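You operate a simulated robot arm through the tools that you are given. There is no shell and no other tool. Be economical: measure what you need, move in short steps, check, and stop when the job is done.

The job below is to be done with a simulated robot arm. You get a single attempt, and the scene is never put back.

TASK
Service the turntable base: torque both bolts, the black one first, then grease the fitting.
Fine: spanner till it clicks on each, back on its block; pump till grease shows, pump back; the turntable brake stays on. Set down upright: turntable grease pump.

Only the result counts: the job must be done as asked and must still hold three seconds after the hand-in. Knocking over, shifting, dropping, spilling or breaking anything else fails it.

THE ROBOT
A 6-joint arm with a two-finger parallel gripper, fixed in place. Base frame: the origin is at the foot of the arm, x ahead of it, y to its left, z up; the work surface is at about z = 0.85. Units: m, degrees, N and s.
With the tool pointing down near the work surface it reaches from about 0.26 to 0.68 m from the base axis. Its first joint turns from -66.0 to 66.0 degrees. Payload 2.9 kg.
The tool frame sits at the grasp point between the pads (the TCP): z along the fingers, y along the line on which they close. The tips reach 0.03 m beyond it. Largest opening 0.11 m; finger width 0.02, thickness 0.01; the body of the gripper, 0.048 by 0.112 m, starts 0.055 m behind the TCP.
Orientation is that of the tool frame in the base frame, as a unit quaternion [x, y, z, w]. With the fingers straight down and closing along the base's y, the tool's x points along the base's -x, its y along +y and its z along -z.

THE INTERFACE
- The arm moves only by the tool apply_moves. Its argument "moves" is one flat list of numbers, 6 for each row, row after row: the shift along the tool's x, y, z in m, then the turn, a rotation vector about the tool's x, y, z in degrees. In form: [dx, dy, dz, wx, wy, wz, dx, dy, dz, wx, wy, wz, ...]. A call has 1 to 10 rows; each row shifts and turns the commanded pose from where the row before left it, along the tool's axes as they then stand. "gripper" is the finger opening in m, from 0 to 0.11, set as the call begins (left out, the last holds). A row lasts 0.2 s, in which the tool goes at most 0.05 m and 8.6 degrees; a call with a longer step from one row to the next is refused whole, and so is a gripper value outside its range. Where a pose cannot be reached the arm comes as near as it can. A force on the tool above 40 N (or 10 N above the force at the start of the call, whichever is more), or a blocked arm, ends the call early, and 0.2 s more pass. Each finger travels about 0.108 m/s and halts on what it meets, pressing with about 44 N; the grip force reading is that of the motor and also rises with nothing between the fingers. The clock runs only during rows and for 0.2 s after the last one: add rows that do not move to give the fingers time. It gives the time, the measured TCP pose, the force on the tool (base axes), the opening and the grip force at its end, in the units of the frame above (readings bear some noise), with the torque about the TCP (base axes, N m) and any sound that the robot's microphone picked up, and new pictures: "show" is both (left out), scene, wrist or none.
- Cameras (640 x 400 px; columns grow to the right, rows downward): "scene" is fixed at [0.0761, 0.4304, 1.3865]; the picture's right is [-0.79, -0.61, 0.00], its down [-0.33, 0.43, -0.84] and it looks along [0.52, -0.67, -0.54] (base axes); focal length 270 px, centre (320, 200). "wrist" rides on the gripper at [0.072, 0.017, -0.103] in the tool frame; the picture's right is [-0.23, 0.97, 0.00], its down [-0.76, -0.18, -0.62] and it looks along [-0.61, -0.14, 0.78] (tool axes); focal length 222 px, centre (320, 200).
- pixel_to_xyz(camera, pixels): for up to 12 pixels [column, row] of the newest picture of that camera ("zoom" is the newest enlarged one), the place [x, y, z] in the base frame of the surface seen there, good to about 0.002 m. It takes no simulated time.
- inspect(camera, box): a new picture of the part [left, top, right, bottom] of that camera's present view, enlarged. It takes no simulated time.
- hand_in(): hands the job in; it is judged then, once.

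Keep the steps short. Do not move on a guess: measure, check each grasp and each placing, and mend mistakes. In all there are 80 turns and 200 pictures (those below and enlarged ones count). Leave the gripper open and the arm clear of the work at the hand-in unless told otherwise, and finish with a single line.

The tools are called after "Call:" by a JSON object that holds its "fn" and its "kwargs". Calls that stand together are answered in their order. apply_moves: Moves the arm, as the interface text tells. Its arguments: {"type":"object","properties":{"moves":{"type":"array","items":{"type":"number"}},"gripper":{"type":"number"},"show":{"type":"string","enum":["both","scene","wrist","none"]}},"required":["moves"]} The other tools are called the same way: pixel_to_xyz (camera, pixels) gives the place of the surface under pixels of a picture; inspect (camera, box) takes an enlarged picture of a part of a camera's view; hand_in () hands the job in.

At the start:

```text
time: 0.0
tool_pos: [0.3763, -0.0332, 1.2552]
tool_rot: [0.0, 1.0, 0.001, 0.0]
ft_force: [0.2, -0.4, -0.2]
torque: [0.0, -0.01, 0.04]
finger_gap: 0.11
grasp_force: 0.1
```

scene: 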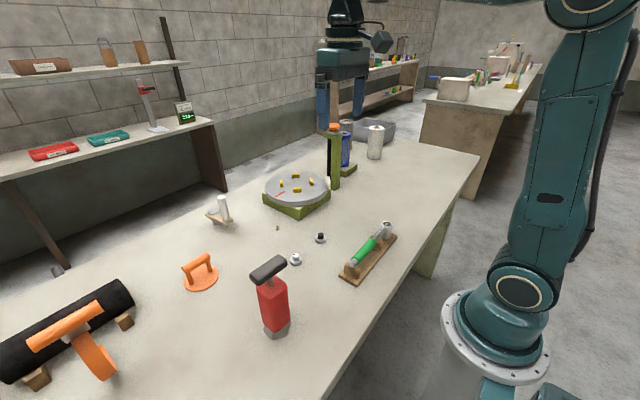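
wrist: 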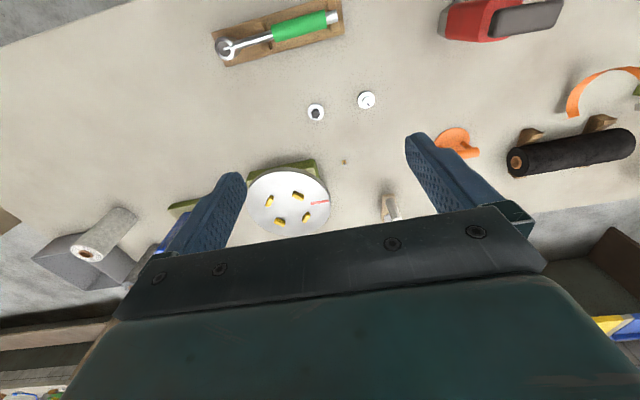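

I see the turntable, a green-handled spanner on a wooden block, a black and a white bolt, and a red pump-like object. I'll enlarge these views before moving.

Call:
{"fn": "inspect", "kwargs": {"camera": "scene", "box": [200, 180, 420, 350]}}

Call:
{"fn": "inspect", "kwargs": {"camera": "scene", "box": [200, 100, 400, 230]}}

Call:
{"fn": "inspect", "kwargs": {"camera": "wrist", "box": [200, 0, 400, 130]}}

Call:
{"fn": "inspect", "kwargs": {"camera": "wrist", "box": [160, 130, 420, 260]}}

```text
2.35 times, centred on (310, 265) of scene
```

zoom: 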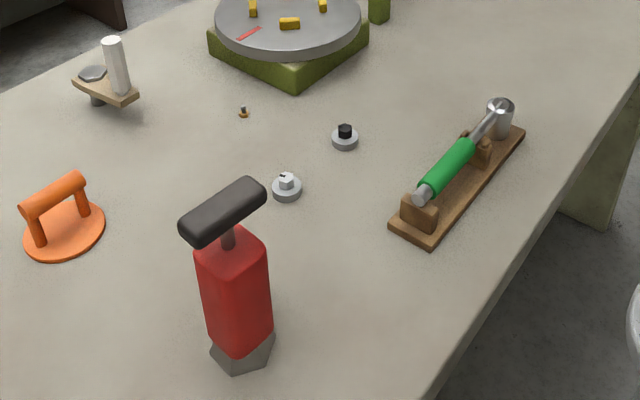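

```text
3.08 times, centred on (300, 165) of scene
```

zoom: 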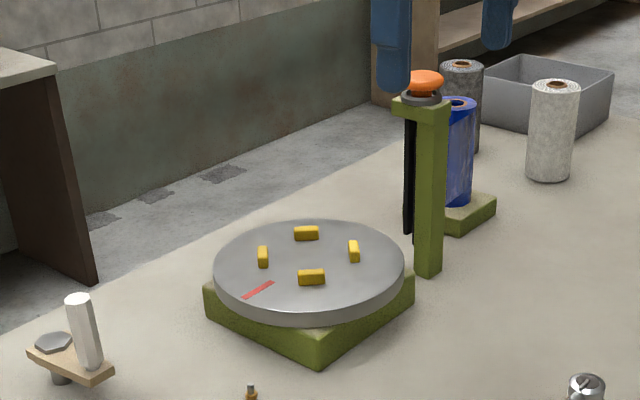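

```text
3.08 times, centred on (300, 65) of wrist
```

zoom: 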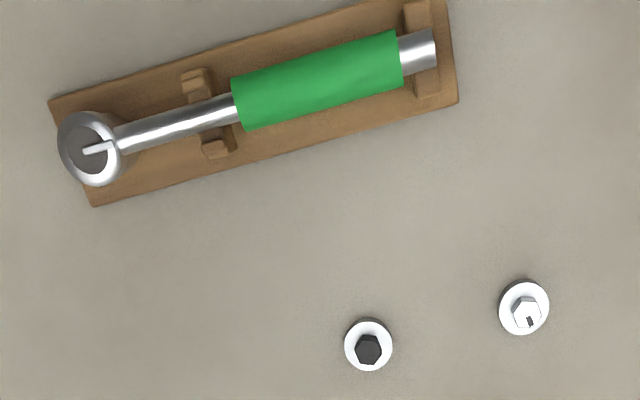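

```text
2.46 times, centred on (290, 195) of wrist
```

zoom: 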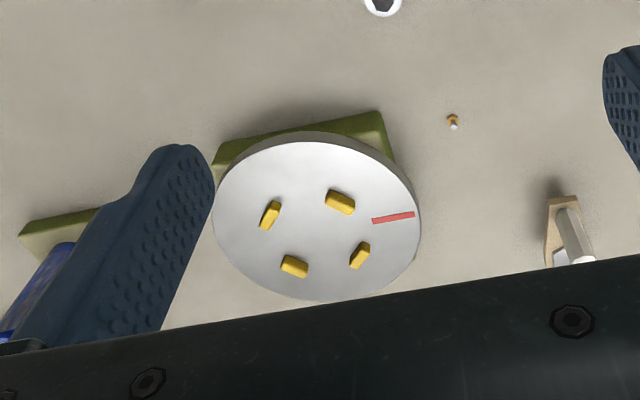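

The fitting seems to be the small brass nipple at scene (277,228), and the pump the red can with a black T-handle. I'll measure them all.

Call:
{"fn": "inspect", "kwargs": {"camera": "scene", "box": [230, 240, 310, 350]}}

Call:
{"fn": "pixel_to_xyz", "kwargs": {"camera": "scene", "pixels": [[277, 226], [277, 229], [320, 234], [320, 240], [295, 257], [295, 262], [268, 270], [286, 258], [252, 278], [275, 332], [274, 310], [272, 285]]}}

Call:
{"fn": "pixel_to_xyz", "kwargs": {"camera": "wrist", "pixels": [[227, 47], [243, 43], [265, 38], [275, 34], [300, 26], [322, 20], [334, 16], [316, 113], [366, 100], [344, 162], [214, 35], [231, 66]]}}

Call:
{"fn": "inspect", "kwargs": {"camera": "scene", "box": [330, 210, 410, 290]}}

```text
3.64 times, centred on (270, 295) of scene
```

zoom: 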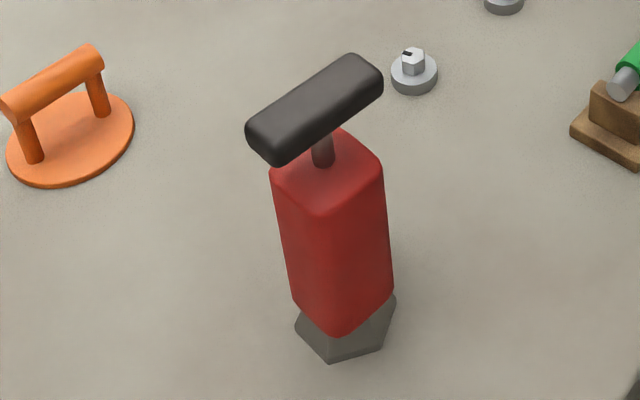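

```text
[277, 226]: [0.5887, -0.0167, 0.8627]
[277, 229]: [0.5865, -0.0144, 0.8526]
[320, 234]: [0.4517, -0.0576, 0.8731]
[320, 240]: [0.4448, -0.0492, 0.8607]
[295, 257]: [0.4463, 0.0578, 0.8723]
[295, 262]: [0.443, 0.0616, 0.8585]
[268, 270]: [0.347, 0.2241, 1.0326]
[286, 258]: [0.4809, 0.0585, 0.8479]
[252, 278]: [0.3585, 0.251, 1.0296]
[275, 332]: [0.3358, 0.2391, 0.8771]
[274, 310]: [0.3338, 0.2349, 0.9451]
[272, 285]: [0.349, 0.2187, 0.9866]
```

```text
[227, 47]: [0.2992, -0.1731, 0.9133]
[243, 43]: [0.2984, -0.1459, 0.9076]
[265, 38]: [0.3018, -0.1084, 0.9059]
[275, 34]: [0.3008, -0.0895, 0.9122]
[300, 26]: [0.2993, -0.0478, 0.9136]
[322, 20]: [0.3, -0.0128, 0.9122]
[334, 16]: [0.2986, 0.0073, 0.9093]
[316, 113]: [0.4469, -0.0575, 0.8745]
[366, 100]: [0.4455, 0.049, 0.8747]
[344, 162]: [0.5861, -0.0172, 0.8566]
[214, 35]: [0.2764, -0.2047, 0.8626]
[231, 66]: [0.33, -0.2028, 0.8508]
```

```text
5.00 times, centred on (370, 250) of scene
```

zoom: 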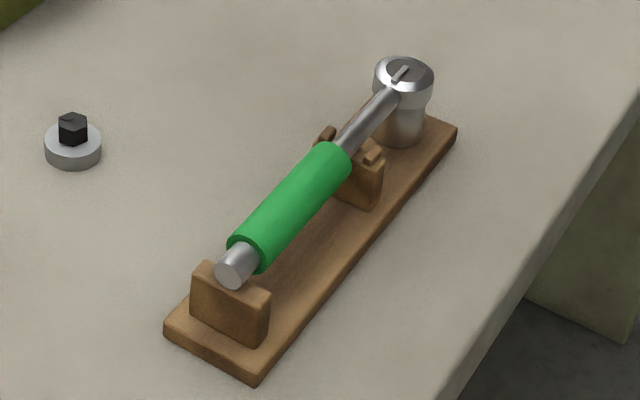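

Measured values:
- **Spanner:** lies along +y at x≈0.300. The head is at y≈-0.173 and the green grip spans y -0.09 to -0.013.
- **Bolts:** black at (0.447,-0.0575), white at (0.4455,0.049).
- **Fitting:** at (0.587,-0.016).

Next I'll turn the tool 90° so the fingers close along x. Seen from above, that turn is clockwise.

Call:
{"fn": "apply_moves", "kwargs": {"moves": [0, 0, 0, 0, 0, 8.5, 0, 0, 0, 0, 0, 8.5, 0, 0, 0, 0, 0, 8.5, 0, 0, 0, 0, 0, 8.5, 0, 0, 0, 0, 0, 8.5, 0, 0, 0, 0, 0, 8.5, 0, 0, 0, 0, 0, 8.5, 0, 0, 0, 0, 0, 8.5, 0, 0, 0, 0, 0, 8.5, 0, 0, 0, 0, 0, 8.5], "show": "none"}}

Call:
{"fn": "apply_moves", "kwargs": {"moves": [0, 0, 0, 0, 0, 5, -0.003, -0.02, 0.035, 0, 0, 0, -0.003, -0.02, 0.035, 0, 0, 0, -0.003, -0.02, 0.035, 0, 0, 0, -0.002, -0.017, 0.035, 0, 0, 0, 0, 0, 0.035, 0, 0, 0, 0, 0, 0.035, 0, 0, 0, 0, 0, 0, 0, 0, 0]}}

```text
time: 2.2
tool_pos: [0.3755, -0.0318, 1.2552]
tool_rot: [0.676, 0.737, -0.001, 0.0]
ft_force: [0.1, 0.0, -0.2]
torque: [-0.01, 0.02, -0.01]
finger_gap: 0.1101
grasp_force: 0.0
```

```text
time: 4.0
tool_pos: [0.2975, -0.0437, 1.0451]
tool_rot: [0.707, 0.707, 0.0, 0.0]
ft_force: [0.1, 0.4, -0.2]
torque: [0.0, -0.01, 0.0]
finger_gap: 0.11
grasp_force: 0.0
```

scene: 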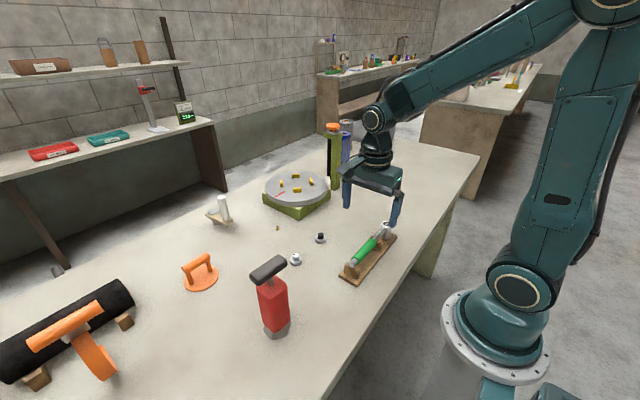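
wrist: 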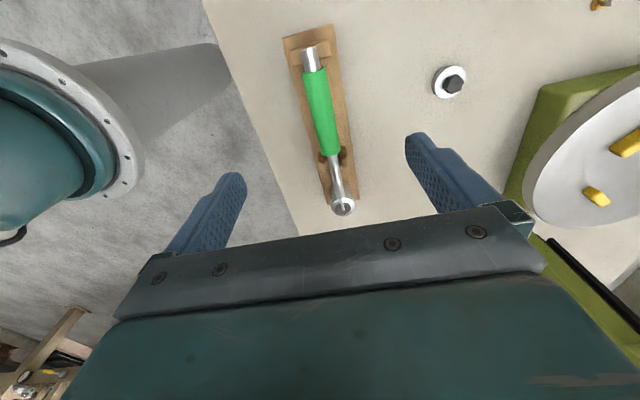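

The tool is above the handle. I'll enlarge the wrist view of the spanner and measure its axis and heights.

Call:
{"fn": "inspect", "kwargs": {"camera": "wrist", "box": [260, 20, 380, 220]}}

Call:
{"fn": "pixel_to_xyz", "kwargs": {"camera": "wrist", "pixels": [[310, 58], [314, 75], [320, 105], [327, 140], [327, 152], [335, 175], [339, 195], [343, 206], [303, 107], [339, 105], [337, 205], [350, 206]]}}

```text
2.00 times, centred on (320, 120) of wrist
```

zoom: 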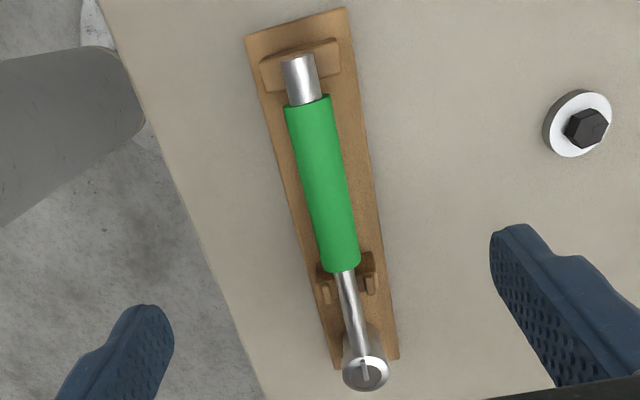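

```text
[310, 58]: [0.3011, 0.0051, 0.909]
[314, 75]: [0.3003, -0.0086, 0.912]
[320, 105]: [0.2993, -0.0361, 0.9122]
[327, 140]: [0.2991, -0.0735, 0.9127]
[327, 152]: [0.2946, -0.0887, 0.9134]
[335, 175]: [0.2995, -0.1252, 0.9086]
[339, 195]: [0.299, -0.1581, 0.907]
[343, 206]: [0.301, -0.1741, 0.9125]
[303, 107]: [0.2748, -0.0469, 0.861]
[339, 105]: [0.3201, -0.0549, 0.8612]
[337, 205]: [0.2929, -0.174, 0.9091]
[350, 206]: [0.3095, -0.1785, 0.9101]
```

The handle axis is x≈0.2995, z≈0.901, and the head centre is at y≈-0.174. I'll descend to z=0.910 at y≈-0.037, so the tips stay above the height of the bolt heads later.

Call:
{"fn": "apply_moves", "kwargs": {"moves": [0.007, 0.002, 0.03, 0, 0, 0, 0, 0, 0.035, 0, 0, 0, 0, 0, 0.035, 0, 0, 0, 0, 0, 0.025, 0, 0, 0, 0, 0, 0.01, 0, 0, 0, 0, 0, 0, 0, 0, 0], "show": "wrist"}}

```text
time: 5.4
tool_pos: [0.3004, -0.0383, 0.9097]
tool_rot: [0.708, 0.706, 0.0, 0.0]
ft_force: [-0.3, -0.2, 0.3]
torque: [0.0, 0.03, 0.03]
finger_gap: 0.11
grasp_force: 0.1
```

wrist: 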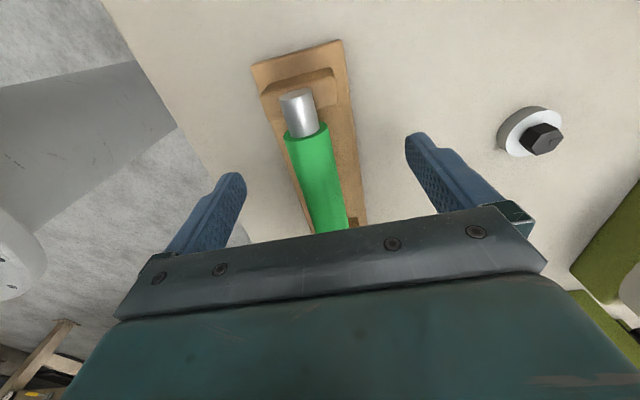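

The handle sits between the fingers, so I'll close on it.

Call:
{"fn": "apply_moves", "kwargs": {"moves": [0, 0, 0, 0, 0, 0, 0, 0, 0, 0, 0, 0, 0, 0, 0, 0, 0, 0, 0, 0, 0, 0, 0, 0], "gripper": 0, "show": "wrist"}}

```text
time: 6.4
tool_pos: [0.2999, -0.0382, 0.9093]
tool_rot: [0.707, 0.707, 0.0, 0.0]
ft_force: [-0.2, 0.5, -0.6]
torque: [0.01, 0.02, -0.09]
finger_gap: 0.0232
grasp_force: 43.8
```

wrist: 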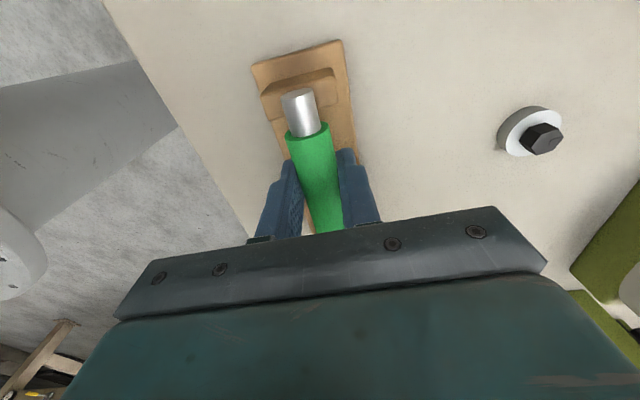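

Gripped at a gap of 0.023. I'll lift straight up 0.07.

Call:
{"fn": "apply_moves", "kwargs": {"moves": [0, 0, -0.01, 0, 0, 0, 0, 0, -0.015, 0, 0, 0, 0, 0, -0.02, 0, 0, 0, 0, 0, -0.025, 0, 0, 0, 0, 0, 0, 0, 0, 0], "show": "both"}}

Call:
{"fn": "inspect", "kwargs": {"camera": "scene", "box": [310, 150, 430, 270]}}

```text
time: 7.6
tool_pos: [0.3, -0.036, 0.9794]
tool_rot: [0.707, 0.707, 0.0, 0.001]
ft_force: [0.0, -0.5, -2.9]
torque: [0.17, 0.0, 0.0]
finger_gap: 0.023
grasp_force: 44.5
```

scene: 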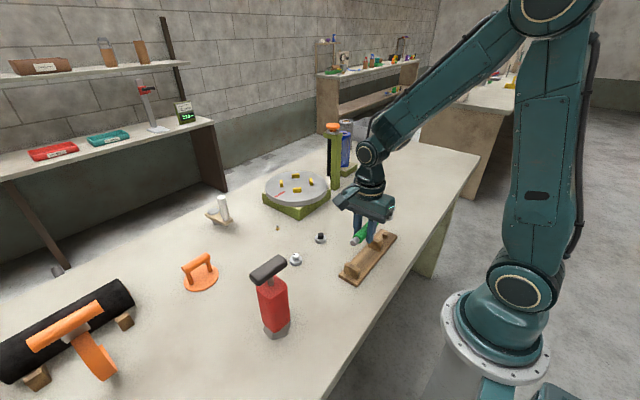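
wrist: 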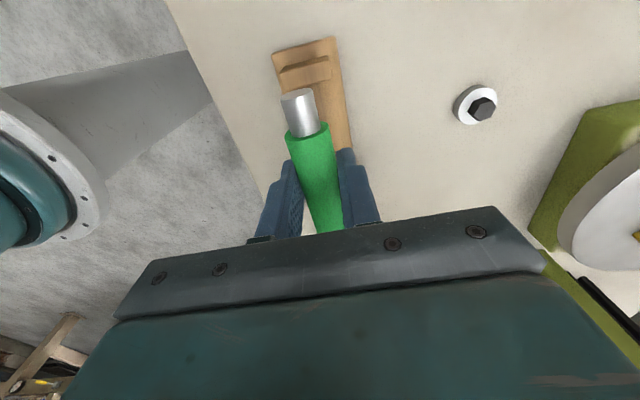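

```text
3.33 times, centred on (370, 210) of scene
```

zoom: 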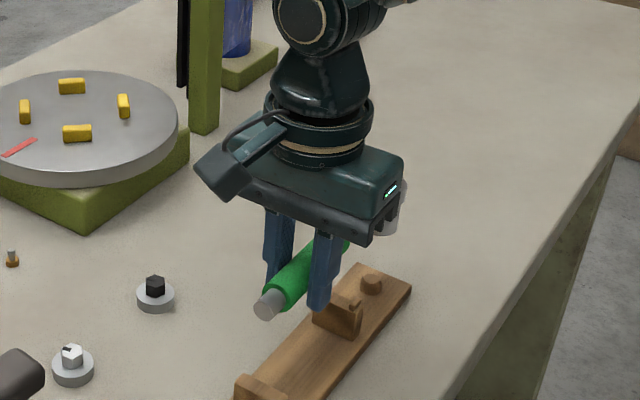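

The spanner is lifted, and a peg shows on its block under where the socket was. I'll measure that peg, the bolt centre and the hexes.

Call:
{"fn": "pixel_to_xyz", "kwargs": {"camera": "zoom", "pixels": [[371, 279], [363, 279], [379, 279], [371, 292], [155, 280], [155, 291], [170, 297], [140, 300], [355, 302], [325, 308], [345, 315], [271, 308]]}}

Call:
{"fn": "inspect", "kwargs": {"camera": "wrist", "box": [440, 70, 520, 140]}}

Call:
{"fn": "pixel_to_xyz", "kwargs": {"camera": "wrist", "pixels": [[484, 107], [474, 88], [490, 90], [472, 123], [455, 108], [297, 96], [310, 130], [320, 170], [318, 68], [290, 72]]}}

```text
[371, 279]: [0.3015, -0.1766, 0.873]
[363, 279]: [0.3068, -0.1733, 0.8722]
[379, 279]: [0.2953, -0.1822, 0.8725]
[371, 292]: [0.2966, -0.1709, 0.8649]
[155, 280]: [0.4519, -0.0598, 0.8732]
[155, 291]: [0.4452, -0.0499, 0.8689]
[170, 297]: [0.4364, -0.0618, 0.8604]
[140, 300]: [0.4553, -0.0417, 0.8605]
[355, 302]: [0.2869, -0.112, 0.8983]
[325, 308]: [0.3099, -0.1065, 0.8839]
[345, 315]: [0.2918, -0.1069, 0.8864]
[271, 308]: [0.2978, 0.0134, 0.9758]
```

```text
5.71 times, centred on (480, 105) of wrist
```

zoom: 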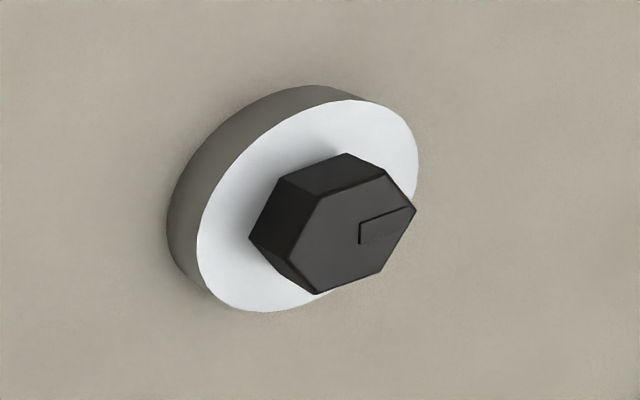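

```text
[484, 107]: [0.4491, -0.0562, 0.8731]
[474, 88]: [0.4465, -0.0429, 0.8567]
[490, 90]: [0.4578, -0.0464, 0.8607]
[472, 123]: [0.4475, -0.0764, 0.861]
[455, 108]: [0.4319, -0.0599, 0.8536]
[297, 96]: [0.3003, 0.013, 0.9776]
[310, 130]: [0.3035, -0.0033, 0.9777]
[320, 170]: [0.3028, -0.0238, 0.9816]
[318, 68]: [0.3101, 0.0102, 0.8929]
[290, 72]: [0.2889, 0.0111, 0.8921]
```

I'll measure the black hex's top vertices in the current zoom to get its centre and orientation.

Call:
{"fn": "pixel_to_xyz", "kwargs": {"camera": "zoom", "pixels": [[303, 204], [380, 172], [412, 211], [376, 270], [319, 289], [290, 245], [350, 235], [362, 230], [405, 212], [310, 300], [410, 150], [210, 250]]}}

```text
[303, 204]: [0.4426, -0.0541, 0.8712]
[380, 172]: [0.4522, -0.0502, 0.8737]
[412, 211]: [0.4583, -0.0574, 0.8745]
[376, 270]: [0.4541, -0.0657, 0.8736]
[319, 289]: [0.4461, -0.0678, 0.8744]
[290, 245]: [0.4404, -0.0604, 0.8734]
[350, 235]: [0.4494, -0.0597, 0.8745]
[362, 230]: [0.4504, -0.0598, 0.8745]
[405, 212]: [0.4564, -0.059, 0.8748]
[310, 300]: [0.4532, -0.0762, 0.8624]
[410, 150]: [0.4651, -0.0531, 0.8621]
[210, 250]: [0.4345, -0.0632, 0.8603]
```

The black bolt's centre is about (0.449,-0.059), with a hex vertex at about 9°. I'll bring the spanner to handle direction 129°, hovering over the bolt.

Call:
{"fn": "apply_moves", "kwargs": {"moves": [0.0217, 0.0152, 0, 0, 0, 0, 0.0217, 0.0152, 0, 0, 0, 0, 0.0217, 0.0152, 0, 0, 0, 0, 0.0217, 0.015, 0, 0, 0, 0, 0, 0, 0, 0, 0, -7.8, 0, 0, 0, 0, 0, -7.8, 0, 0, 0, 0, 0, -7.8, 0, 0, 0, 0, 0, -7.8, 0, 0, 0, 0, 0, -7.8, 0, 0, 0, 0, 0, 0]}}

Call:
{"fn": "inspect", "kwargs": {"camera": "scene", "box": [260, 170, 380, 270]}}

```text
time: 9.8
tool_pos: [0.3606, 0.0501, 0.9799]
tool_rot: [0.429, 0.903, 0.0, 0.0]
ft_force: [-0.4, -0.5, -2.0]
torque: [0.14, 0.09, 0.01]
finger_gap: 0.0228
grasp_force: 44.2
```

scene: 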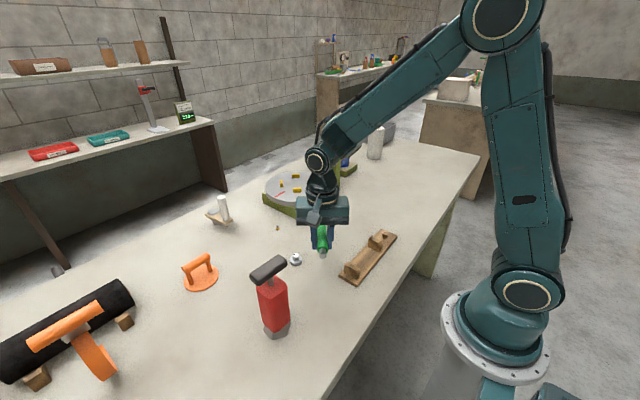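
wrist: 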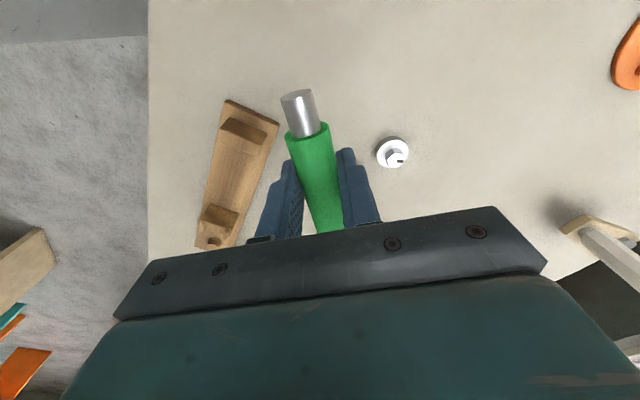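

```text
4.00 times, centred on (320, 220) of scene
```

zoom: 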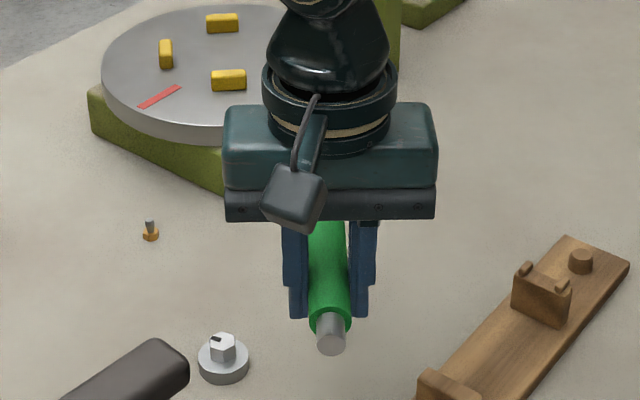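

The gripper hides the head here, so I can't check the alignment. I'll swing to handle direction 69° over the same bolt, which should expose the head to the scene camera.

Call:
{"fn": "apply_moves", "kwargs": {"moves": [0, 0, 0, 0, 0, 7.5, 0, 0, 0, 0, 0, 7.5, 0, 0, 0, 0, 0, 7.5, 0, 0, 0, 0, 0, 7.5, 0, 0, 0, 0, 0, 7.5, 0, 0, 0, 0, 0, 7.5, 0, 0, 0, 0, 0, 7.5, 0, 0, 0, 0, 0, 7.5], "show": "none"}}

Call:
{"fn": "apply_moves", "kwargs": {"moves": [0.014, 0.0242, 0, 0, 0, 0, 0.014, 0.0242, 0, 0, 0, 0, 0.014, 0.0242, 0, 0, 0, 0, 0.014, 0.0242, 0, 0, 0, 0, 0.0139, 0.0244, 0, 0, 0, 0, 0, 0, 0, 0, 0, 0], "show": "scene"}}

Call:
{"fn": "inspect", "kwargs": {"camera": "scene", "box": [240, 160, 360, 260]}}

```text
time: 11.6
tool_pos: [0.3612, 0.0503, 0.9804]
tool_rot: [0.825, 0.566, -0.001, 0.0]
ft_force: [0.7, -0.2, -3.1]
torque: [0.17, -0.04, 0.0]
finger_gap: 0.0228
grasp_force: 43.8
```

```text
time: 13.0
tool_pos: [0.4999, 0.0714, 0.9797]
tool_rot: [0.824, 0.566, 0.0, 0.0]
ft_force: [0.7, -0.6, -2.9]
torque: [0.17, -0.07, 0.02]
finger_gap: 0.0231
grasp_force: 44.4
```

scene: 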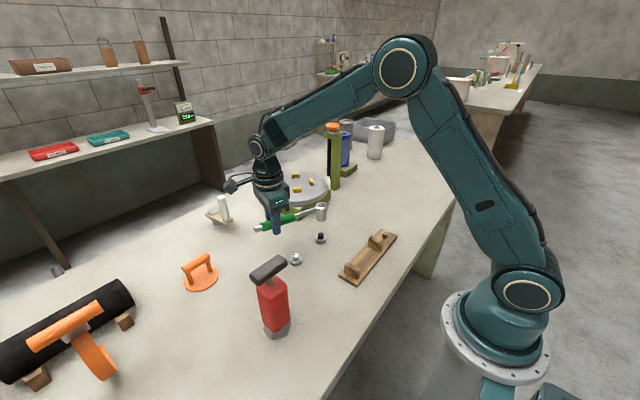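

```text
4.00 times, centred on (300, 210) of scene
```

zoom: 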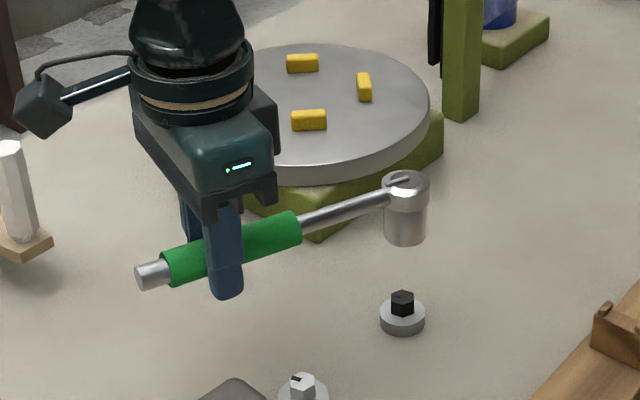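

The head is now clearly visible above the black bolt. I'll measure the head top, the socket and the bolt.

Call:
{"fn": "pixel_to_xyz", "kwargs": {"camera": "zoom", "pixels": [[384, 183], [427, 183], [406, 173], [406, 192], [406, 183], [405, 225], [387, 225], [424, 225], [402, 294], [392, 297], [413, 297], [402, 308]]}}

Call:
{"fn": "inspect", "kwargs": {"camera": "scene", "box": [300, 190, 340, 250]}}

```text
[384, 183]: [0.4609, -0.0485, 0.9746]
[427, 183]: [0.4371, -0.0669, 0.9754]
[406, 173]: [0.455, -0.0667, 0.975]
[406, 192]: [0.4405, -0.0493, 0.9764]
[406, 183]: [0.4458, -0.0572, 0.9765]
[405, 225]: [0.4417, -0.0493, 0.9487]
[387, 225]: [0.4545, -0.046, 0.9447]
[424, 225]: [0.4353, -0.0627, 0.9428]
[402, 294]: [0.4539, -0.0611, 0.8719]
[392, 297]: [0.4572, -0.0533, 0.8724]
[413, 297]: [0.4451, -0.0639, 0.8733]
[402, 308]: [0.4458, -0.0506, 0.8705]
```

```text
6.67 times, centred on (320, 220) of scene
```

zoom: 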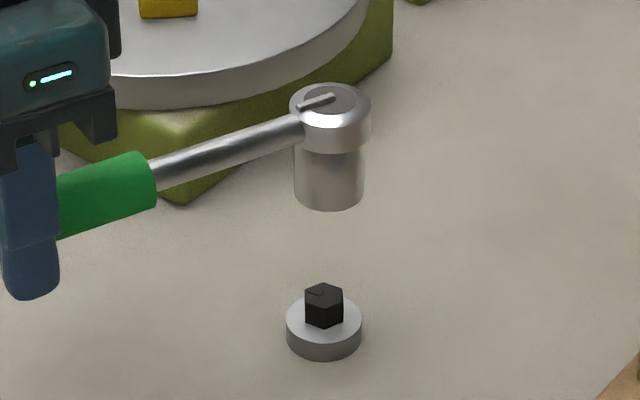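

Call:
{"fn": "pixel_to_xyz", "kwargs": {"camera": "zoom", "pixels": [[324, 292], [308, 292], [341, 292], [290, 320], [357, 320], [324, 336], [324, 300], [294, 105], [366, 105], [330, 87], [330, 124], [330, 205]]}}

```text
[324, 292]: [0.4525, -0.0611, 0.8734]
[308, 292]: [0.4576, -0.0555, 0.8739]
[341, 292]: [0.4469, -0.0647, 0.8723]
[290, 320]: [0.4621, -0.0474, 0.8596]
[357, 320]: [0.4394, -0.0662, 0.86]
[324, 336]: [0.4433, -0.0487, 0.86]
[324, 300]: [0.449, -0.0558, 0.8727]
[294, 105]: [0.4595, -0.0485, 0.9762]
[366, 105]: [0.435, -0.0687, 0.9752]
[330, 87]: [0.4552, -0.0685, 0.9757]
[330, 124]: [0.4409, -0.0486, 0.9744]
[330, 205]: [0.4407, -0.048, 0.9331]
```

The socket sits about 2–3 mm off the bolt, and the head may droop slightly. I'll measure points along the handle's top to see the tilt.

Call:
{"fn": "inspect", "kwargs": {"camera": "scene", "box": [250, 190, 340, 246]}}

Call:
{"fn": "inspect", "kwargs": {"camera": "wrist", "box": [260, 70, 400, 240]}}

```text
7.11 times, centred on (295, 218) of scene
```

zoom: 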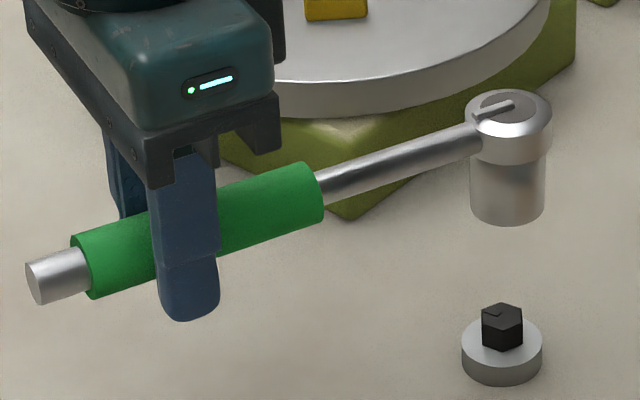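

```text
2.35 times, centred on (330, 155) of wrist
```

zoom: 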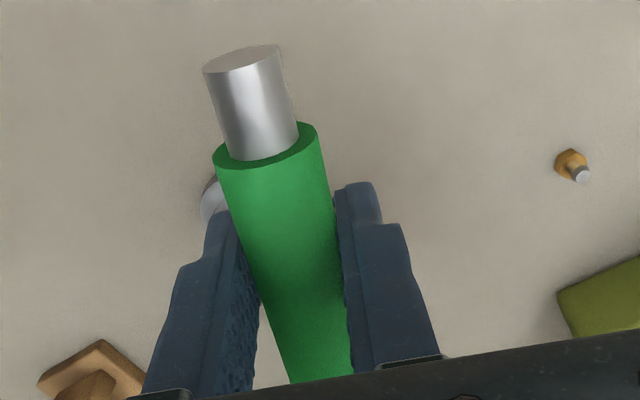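

Call:
{"fn": "pixel_to_xyz", "kwargs": {"camera": "scene", "pixels": [[258, 226], [264, 223], [267, 222], [283, 216], [287, 215], [300, 213], [306, 211], [312, 209], [321, 206]]}}

Call:
{"fn": "pixel_to_xyz", "kwargs": {"camera": "wrist", "pixels": [[300, 105], [303, 125], [313, 145], [320, 175], [326, 205], [330, 220]]}}

```text
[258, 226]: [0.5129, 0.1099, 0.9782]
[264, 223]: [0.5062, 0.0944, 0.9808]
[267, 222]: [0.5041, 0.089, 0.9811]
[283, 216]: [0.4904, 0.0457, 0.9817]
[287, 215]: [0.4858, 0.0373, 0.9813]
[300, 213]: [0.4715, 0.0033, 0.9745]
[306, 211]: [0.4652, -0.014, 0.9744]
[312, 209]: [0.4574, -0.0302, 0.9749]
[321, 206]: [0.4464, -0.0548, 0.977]
```

```text
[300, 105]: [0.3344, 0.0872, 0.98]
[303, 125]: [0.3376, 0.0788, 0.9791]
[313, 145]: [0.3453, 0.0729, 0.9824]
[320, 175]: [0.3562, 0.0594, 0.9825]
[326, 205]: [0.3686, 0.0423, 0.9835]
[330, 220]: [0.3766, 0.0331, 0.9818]
```

The handle is level to within about 1 mm. I'll shift by (+0.003, -0.001), lower to just above the hex and check again.

Call:
{"fn": "apply_moves", "kwargs": {"moves": [0.0002, 0.003, 0.01, 0, 0, 0, 0, 0, 0.02, 0, 0, 0, 0, 0, 0.015, 0, 0, 0, 0, 0, 0.006, 0, 0, 0, 0, 0, 0, 0, 0, 0], "show": "none"}}

Call:
{"fn": "inspect", "kwargs": {"camera": "scene", "box": [300, 205, 340, 255]}}

```text
time: 14.2
tool_pos: [0.5005, 0.0713, 0.9294]
tool_rot: [0.824, 0.566, 0.0, 0.0]
ft_force: [0.3, -1.1, -2.4]
torque: [0.17, -0.07, 0.0]
finger_gap: 0.0234
grasp_force: 44.5
```

```text
8.00 times, centred on (320, 230) of scene
```

zoom: 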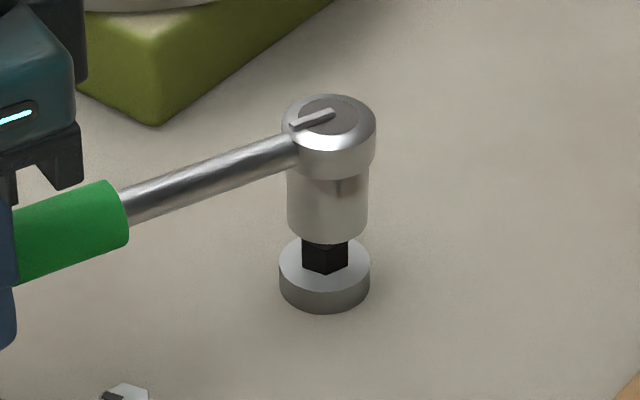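

Call:
{"fn": "pixel_to_xyz", "kwargs": {"camera": "zoom", "pixels": [[327, 238], [327, 225], [327, 190], [325, 268], [325, 288], [300, 283], [350, 283], [285, 266], [365, 266], [328, 96], [328, 146], [325, 250]]}}

```text
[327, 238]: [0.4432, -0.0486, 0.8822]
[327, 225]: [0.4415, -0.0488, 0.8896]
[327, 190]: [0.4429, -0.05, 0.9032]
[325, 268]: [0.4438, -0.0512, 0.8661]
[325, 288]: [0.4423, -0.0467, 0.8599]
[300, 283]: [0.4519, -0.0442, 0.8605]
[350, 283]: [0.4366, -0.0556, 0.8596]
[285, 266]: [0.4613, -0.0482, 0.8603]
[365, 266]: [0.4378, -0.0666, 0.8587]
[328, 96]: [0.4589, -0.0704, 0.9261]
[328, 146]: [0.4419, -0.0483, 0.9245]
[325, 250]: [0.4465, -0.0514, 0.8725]
```

In depth the socket and hex agree within 1 mm, and sideways I'll correct about 0.9 mm. Then I'll lower in small steps toward z=0.909.

Call:
{"fn": "apply_moves", "kwargs": {"moves": [0.0007, 0.0005, 0.002, 0, 0, 0, 0, 0, 0.004, 0, 0, 0, 0, 0, 0.004, 0, 0, 0, 0, 0, 0.004, 0, 0, 0, 0, 0, 0.003, 0, 0, 0, 0, 0, 0.002, 0, 0, 0, 0, 0, 0, 0, 0, 0], "show": "none"}}

Call:
{"fn": "inspect", "kwargs": {"camera": "scene", "box": [300, 205, 340, 255]}}

```text
time: 15.8
tool_pos: [0.504, 0.0719, 0.9123]
tool_rot: [0.824, 0.567, 0.004, 0.002]
ft_force: [-4.5, 2.0, 35.7]
torque: [-0.8, 0.58, -0.76]
finger_gap: 0.0231
grasp_force: 44.1
```

```text
8.00 times, centred on (320, 230) of scene
```

zoom: 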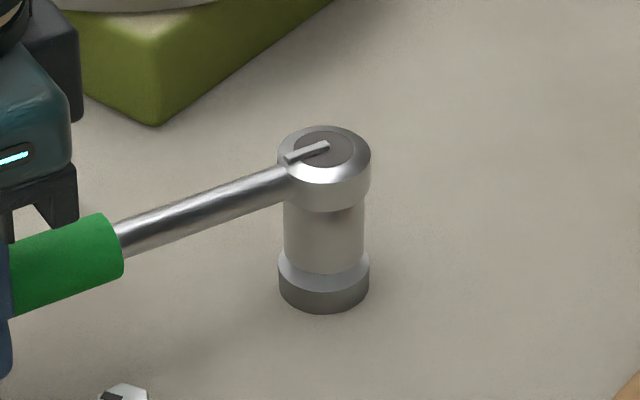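

Contact force is 36 N at z=0.912. I'll measure how far the socket's lower rim is above the washer.

Call:
{"fn": "pixel_to_xyz", "kwargs": {"camera": "zoom", "pixels": [[324, 267], [324, 271], [324, 278], [324, 286], [290, 255], [358, 255], [324, 129], [324, 178], [200, 205], [130, 230], [100, 230]]}}

```text
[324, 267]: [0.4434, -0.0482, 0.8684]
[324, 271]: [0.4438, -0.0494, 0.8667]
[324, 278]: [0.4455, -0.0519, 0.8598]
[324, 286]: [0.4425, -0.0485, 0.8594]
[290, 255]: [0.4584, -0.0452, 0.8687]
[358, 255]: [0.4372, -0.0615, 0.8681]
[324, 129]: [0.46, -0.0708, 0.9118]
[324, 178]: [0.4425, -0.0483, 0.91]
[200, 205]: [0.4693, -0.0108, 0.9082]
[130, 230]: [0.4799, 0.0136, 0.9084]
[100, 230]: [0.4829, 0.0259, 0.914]
```

The lower rim is about 7 mm below the hex top, so the socket appears to be over the hex and bottomed. I'll ease the downward push, then turn clockwise about the bolt in small steps and watch the torque and the sound.

Call:
{"fn": "apply_moves", "kwargs": {"moves": [0, 0, -0.001, 0, 0, 0, -0.0001, 0.0049, 0, 0, 0, 2, -0.0001, 0.0049, 0, 0, 0, 2, 0, 0, 0, 0, 0, 0], "show": "none"}}

Call:
{"fn": "inspect", "kwargs": {"camera": "scene", "box": [290, 205, 340, 255]}}

```text
time: 16.8
tool_pos: [0.5131, 0.0682, 0.9125]
tool_rot: [0.843, 0.538, 0.002, 0.001]
ft_force: [0.3, -0.7, 27.1]
torque: [0.15, -0.23, 0.05]
finger_gap: 0.0231
grasp_force: 44.4
```

```text
8.00 times, centred on (315, 230) of scene
```

zoom: 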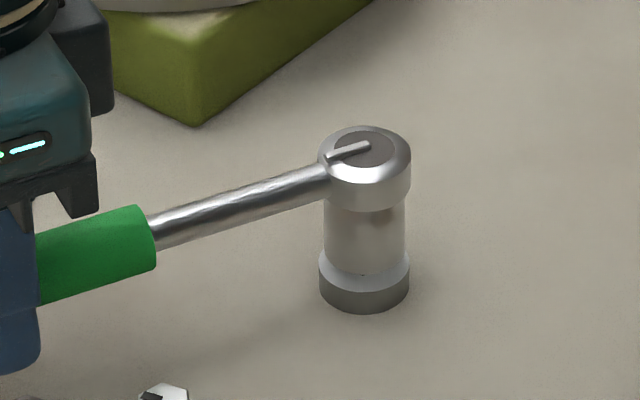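

No resistance yet: lateral force is about zero while it still presses down with 27 N. I'll turn a bit more and watch for the socket dropping or the torque rising.

Call:
{"fn": "apply_moves", "kwargs": {"moves": [-0.0001, 0.0049, 0, 0, 0, 2, -0.0001, 0.0049, 0, 0, 0, 2, -0.0001, 0.0049, 0, 0, 0, 2, -0.0001, 0.0049, 0, 0, 0, 2, 0, 0, 0, 0, 0, 0], "show": "none"}}

Call:
{"fn": "inspect", "kwargs": {"camera": "scene", "box": [290, 205, 340, 255]}}

```text
time: 18.0
tool_pos: [0.5289, 0.0578, 0.9132]
tool_rot: [0.878, 0.478, 0.0, 0.001]
ft_force: [-3.1, 0.5, 26.9]
torque: [-0.02, 0.04, -0.43]
finger_gap: 0.023
grasp_force: 44.2
```

```text
8.00 times, centred on (315, 230) of scene
```

zoom: 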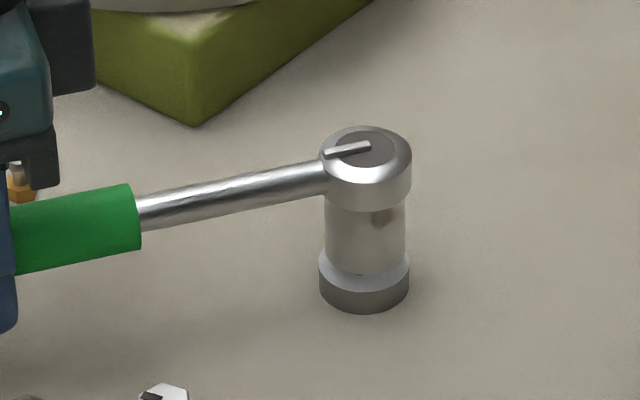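

A small resisting force has appeared (about 3 N tangential). I'll continue the turn.

Call:
{"fn": "apply_moves", "kwargs": {"moves": [-0.0001, 0.0049, 0, 0, 0, 2, -0.0001, 0.0049, 0, 0, 0, 2, -0.0001, 0.0049, 0, 0, 0, 2, 0, 0, 0, 0, 0, 0], "show": "none"}}

```text
time: 19.0
tool_pos: [0.5405, 0.0485, 0.9128]
tool_rot: [0.902, 0.431, 0.0, 0.0]
ft_force: [-4.0, -3.3, 25.1]
torque: [0.01, -0.03, -0.21]
finger_gap: 0.023
grasp_force: 44.1
```

Call:
{"fn": "apply_moves", "kwargs": {"moves": [-0.0002, 0.0073, 0, 0, 0, 3, -0.0002, 0.0073, 0, 0, 0, 3, -0.0002, 0.0073, 0, 0, 0, 3, -0.0002, 0.0073, 0, 0, 0, 3, 0, 0, 0, 0, 0, 0], "show": "scene"}}

Call:
{"fn": "inspect", "kwargs": {"camera": "scene", "box": [290, 205, 340, 255]}}

```text
time: 20.2
tool_pos: [0.5614, 0.0287, 0.9112]
tool_rot: [0.943, 0.333, 0.001, 0.0]
ft_force: [-8.7, -5.4, 26.4]
torque: [-0.08, 0.12, -0.07]
finger_gap: 0.0232
grasp_force: 43.7
```

scene: 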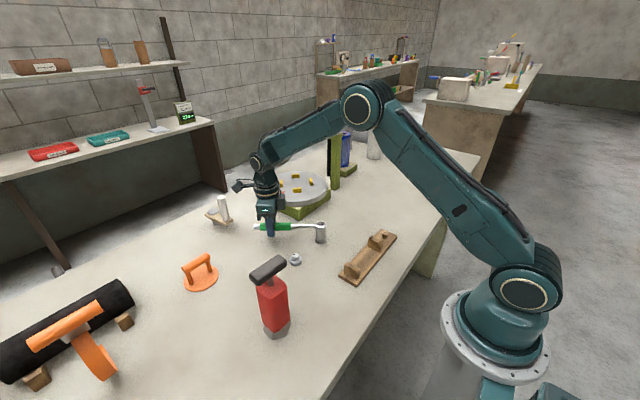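

```text
8.00 times, centred on (315, 230) of scene
```

zoom: 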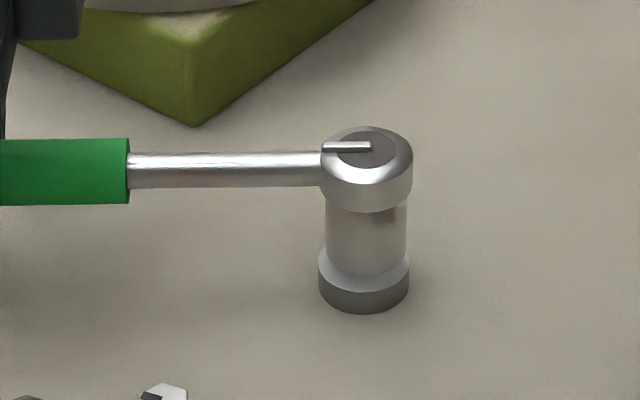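

Little tangential resistance so far, mainly a radial pull of 10 N. I'll ease in 2 mm radially and continue turning, and I'll measure the turntable for clearance.

Call:
{"fn": "pixel_to_xyz", "kwargs": {"camera": "scene", "pixels": [[300, 190], [285, 204], [322, 200], [297, 218], [297, 210], [328, 205]]}}

Call:
{"fn": "apply_moves", "kwargs": {"moves": [-0.002, 0.0073, -0.001, 0, 0, 3, -0.0002, 0.0073, 0, 0, 0, 3, -0.0002, 0.0073, 0, 0, 0, 3, -0.0002, 0.0073, 0, 0, 0, 3, 0, 0, 0, 0, 0, 0], "show": "none"}}

```text
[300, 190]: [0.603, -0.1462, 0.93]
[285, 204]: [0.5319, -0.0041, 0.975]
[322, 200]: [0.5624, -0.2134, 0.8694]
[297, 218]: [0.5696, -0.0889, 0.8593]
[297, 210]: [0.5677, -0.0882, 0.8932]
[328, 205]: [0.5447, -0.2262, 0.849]
```

```text
time: 21.4
tool_pos: [0.5762, 0.0044, 0.9127]
tool_rot: [0.972, 0.234, 0.0, 0.0]
ft_force: [-2.3, 1.2, 12.6]
torque: [0.13, -0.17, -0.24]
finger_gap: 0.023
grasp_force: 44.3
```

Call:
{"fn": "apply_moves", "kwargs": {"moves": [-0.0002, 0.0073, 0, 0, 0, 3, -0.0002, 0.0073, 0, 0, 0, 3, -0.0002, 0.0073, 0, 0, 0, 3, 0, 0, 0, 0, 0, 0], "show": "none"}}

Call:
{"fn": "inspect", "kwargs": {"camera": "scene", "box": [240, 175, 340, 255]}}

```text
time: 22.4
tool_pos: [0.5847, -0.0165, 0.9128]
tool_rot: [0.988, 0.157, 0.001, 0.001]
ft_force: [1.9, -3.0, 16.7]
torque: [-0.08, 0.04, 0.31]
finger_gap: 0.0231
grasp_force: 44.5
```

```text
5.00 times, centred on (290, 215) of scene
```

zoom: 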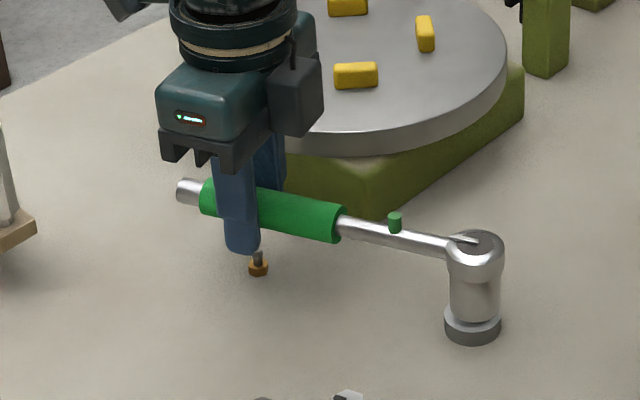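

A small green button has appeared on the shaft at zoom (395,222) that wasn't there before. I'll look closer.

Call:
{"fn": "inspect", "kwargs": {"camera": "scene", "box": [295, 205, 335, 250]}}

```text
8.89 times, centred on (315, 228) of scene
```

zoom: 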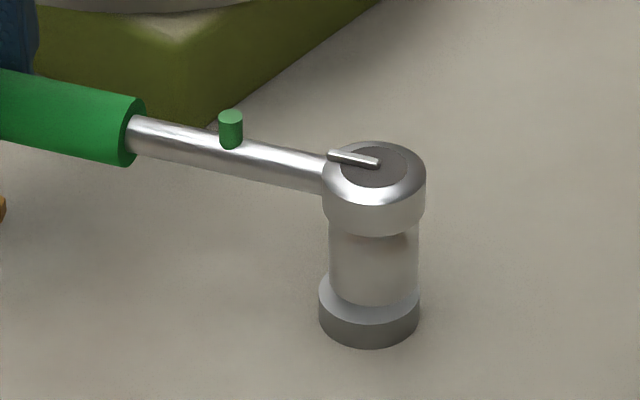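

The raised pin looks like a "torque reached" indicator, and the resistance has dropped off. I won't turn further. I'll lift straight off and look at the bolt.

Call:
{"fn": "apply_moves", "kwargs": {"moves": [0, 0, -0.005, 0, 0, 0, 0, 0, -0.01, 0, 0, 0, 0, 0, -0.02, 0, 0, 0, 0, 0, -0.035, 0, 0, 0, 0, 0, 0, 0, 0, 0], "show": "both"}}

Call:
{"fn": "inspect", "kwargs": {"camera": "scene", "box": [260, 185, 340, 270]}}

```text
time: 23.6
tool_pos: [0.5841, -0.0172, 0.9822]
tool_rot: [0.988, 0.156, -0.001, 0.0]
ft_force: [-0.4, -0.2, -3.1]
torque: [0.07, -0.18, 0.02]
finger_gap: 0.0229
grasp_force: 44.0
```

scene: 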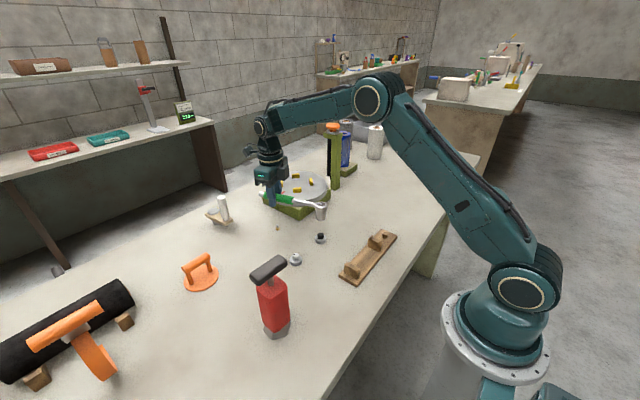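
wrist: 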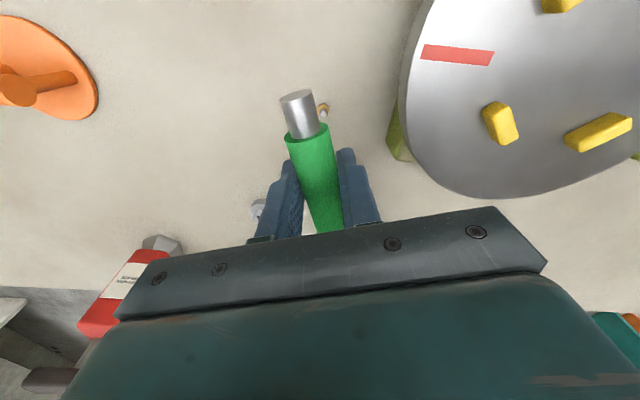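

```text
4.71 times, centred on (300, 228) of scene
```

zoom: 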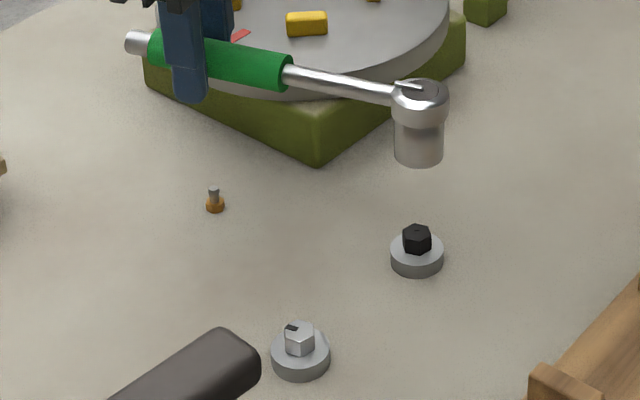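

The pin has retracted after lifting. I'll check whether the black bolt turned by its index mark.

Call:
{"fn": "inspect", "kwargs": {"camera": "scene", "box": [308, 228, 332, 246]}}

Call:
{"fn": "inspect", "kwargs": {"camera": "scene", "box": [283, 248, 307, 266]}}

```text
16.00 times, centred on (320, 237) of scene
```

zoom: 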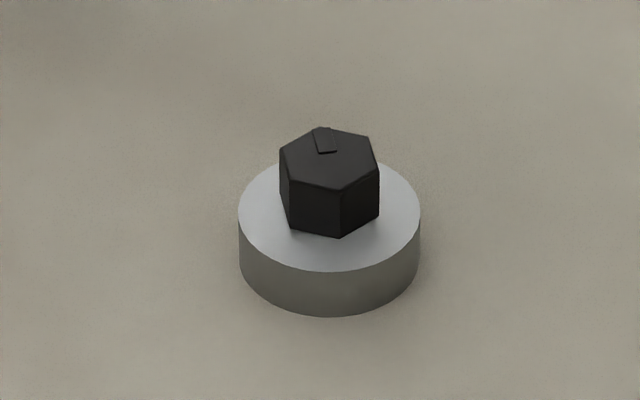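

```text
16.00 times, centred on (295, 257) of scene
```

zoom: 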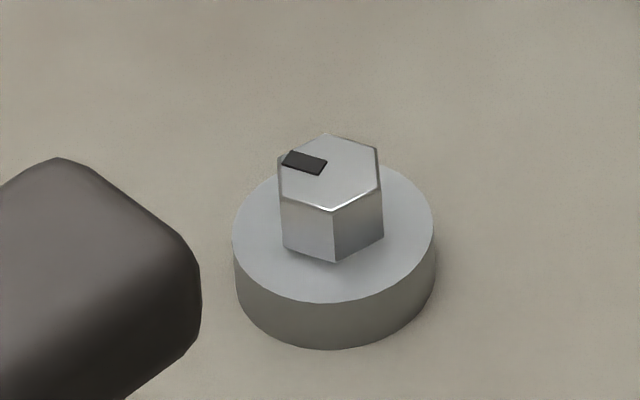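

The black bolt's mark has swung about 50° clockwise, so the spanner truly drove it. No click was reported, though, so before going to the white bolt I'll re-seat without turning and see how the pin behaves.

Call:
{"fn": "apply_moves", "kwargs": {"moves": [0, 0, 0.03, 0, 0, 0, 0, 0, 0.02, 0, 0, 0, 0, 0, 0.008, 0, 0, 0, 0, 0, 0.006, 0, 0, 0, 0, 0, 0.004, 0, 0, 0, 0, 0, 0, 0, 0, 0], "show": "none"}}

Call:
{"fn": "inspect", "kwargs": {"camera": "scene", "box": [280, 205, 340, 250]}}

```text
time: 25.0
tool_pos: [0.5853, -0.0173, 0.9134]
tool_rot: [0.988, 0.157, 0.0, 0.0]
ft_force: [0.6, 0.1, 1.3]
torque: [-0.1, 0.31, -0.12]
finger_gap: 0.0234
grasp_force: 43.9
```

```text
8.89 times, centred on (310, 228) of scene
```

zoom: 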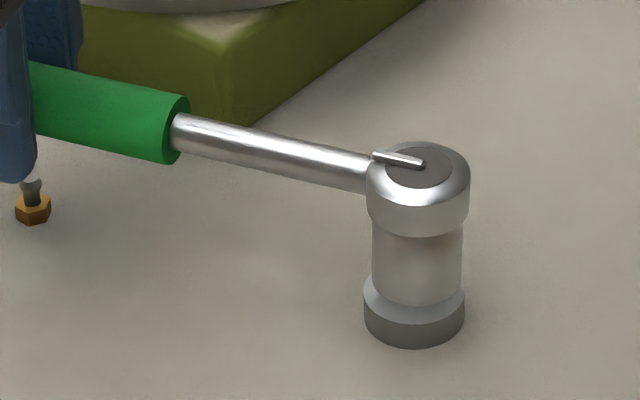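

Seated but unturned, the pin stays down, so it rises only under load. A small nudge of 2° will show whether the spanner is at its set torque, by pin or sound.

Call:
{"fn": "apply_moves", "kwargs": {"moves": [0, 0, 0.001, 0, 0, 0, 0, 0.0025, 0, 0, 0, 1, 0, 0.0025, 0, 0, 0, 1], "show": "none"}}

Call:
{"fn": "inspect", "kwargs": {"camera": "scene", "box": [280, 205, 340, 250]}}

```text
time: 25.8
tool_pos: [0.5858, -0.0223, 0.9138]
tool_rot: [0.99, 0.139, 0.001, 0.0]
ft_force: [-1.7, 3.3, 11.9]
torque: [-0.13, 0.66, -0.38]
finger_gap: 0.0231
grasp_force: 43.7
```

```text
8.89 times, centred on (310, 228) of scene
```

zoom: 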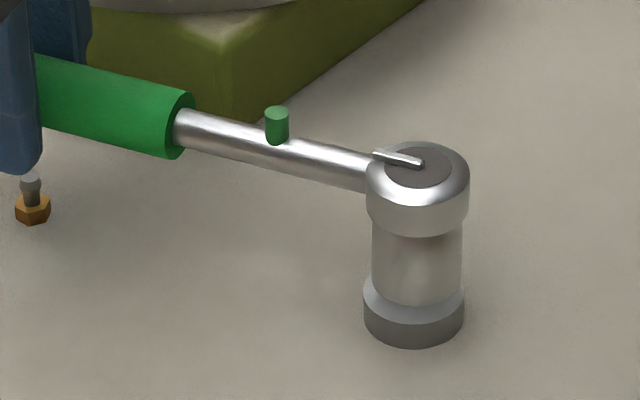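

The pin rises again at only about 0.5–0.9 N m, so the spanner is at its set torque and the black bolt is done. I'll lift off and measure the white bolt and the nearby obstacles.

Call:
{"fn": "apply_moves", "kwargs": {"moves": [0, -0.0015, -0.005, 0, 0, -0.5, 0, 0, -0.01, 0, 0, 0, 0, 0, -0.02, 0, 0, 0, 0, 0, -0.035, 0, 0, 0, 0, 0, 0, 0, 0, 0], "show": "scene"}}

Call:
{"fn": "pixel_to_xyz", "kwargs": {"camera": "scene", "pixels": [[222, 198], [210, 214], [225, 222], [186, 288], [200, 262], [215, 275], [212, 260], [205, 290], [232, 210], [295, 269]]}}

Call:
{"fn": "inspect", "kwargs": {"camera": "scene", "box": [283, 248, 307, 266]}}

Call:
{"fn": "pixel_to_xyz", "kwargs": {"camera": "zoom", "pixels": [[281, 163], [325, 138], [376, 151], [379, 186], [332, 208], [284, 193], [330, 172], [236, 235], [430, 235], [332, 298], [292, 158], [320, 168]]}}

```text
time: 27.0
tool_pos: [0.5854, -0.019, 0.9823]
tool_rot: [0.989, 0.145, 0.0, 0.0]
ft_force: [-0.9, 0.7, -3.1]
torque: [0.01, -0.12, -0.04]
finger_gap: 0.0234
grasp_force: 44.0
```

scene: 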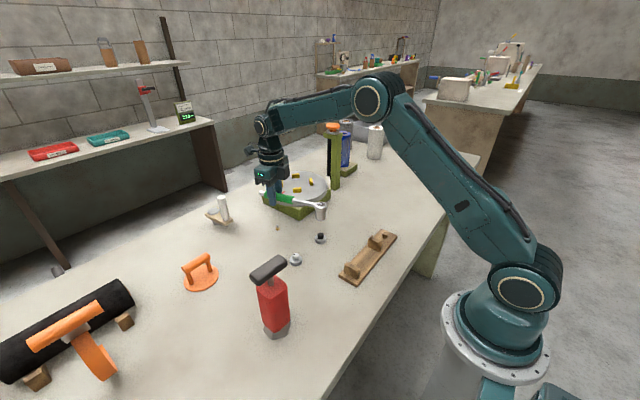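

```text
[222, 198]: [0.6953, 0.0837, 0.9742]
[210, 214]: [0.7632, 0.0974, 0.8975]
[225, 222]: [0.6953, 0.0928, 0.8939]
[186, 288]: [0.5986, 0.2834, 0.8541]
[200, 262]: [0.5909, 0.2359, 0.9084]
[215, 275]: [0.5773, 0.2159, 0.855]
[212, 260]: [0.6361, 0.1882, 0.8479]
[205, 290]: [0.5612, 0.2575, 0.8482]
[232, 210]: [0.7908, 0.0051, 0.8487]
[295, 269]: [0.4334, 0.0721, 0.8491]
```

```text
16.00 times, centred on (295, 257) of scene
```

zoom: 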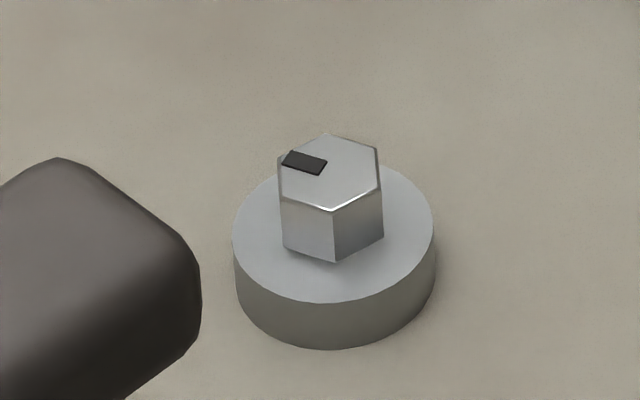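

```text
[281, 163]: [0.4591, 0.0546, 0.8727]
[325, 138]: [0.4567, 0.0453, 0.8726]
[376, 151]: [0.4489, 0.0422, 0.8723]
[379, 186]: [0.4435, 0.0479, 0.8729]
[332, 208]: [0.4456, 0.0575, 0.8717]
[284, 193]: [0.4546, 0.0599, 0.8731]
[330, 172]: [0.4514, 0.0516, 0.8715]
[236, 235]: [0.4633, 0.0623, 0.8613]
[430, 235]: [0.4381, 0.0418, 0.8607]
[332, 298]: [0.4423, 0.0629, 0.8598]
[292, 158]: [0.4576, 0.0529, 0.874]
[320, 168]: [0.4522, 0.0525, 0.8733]
```

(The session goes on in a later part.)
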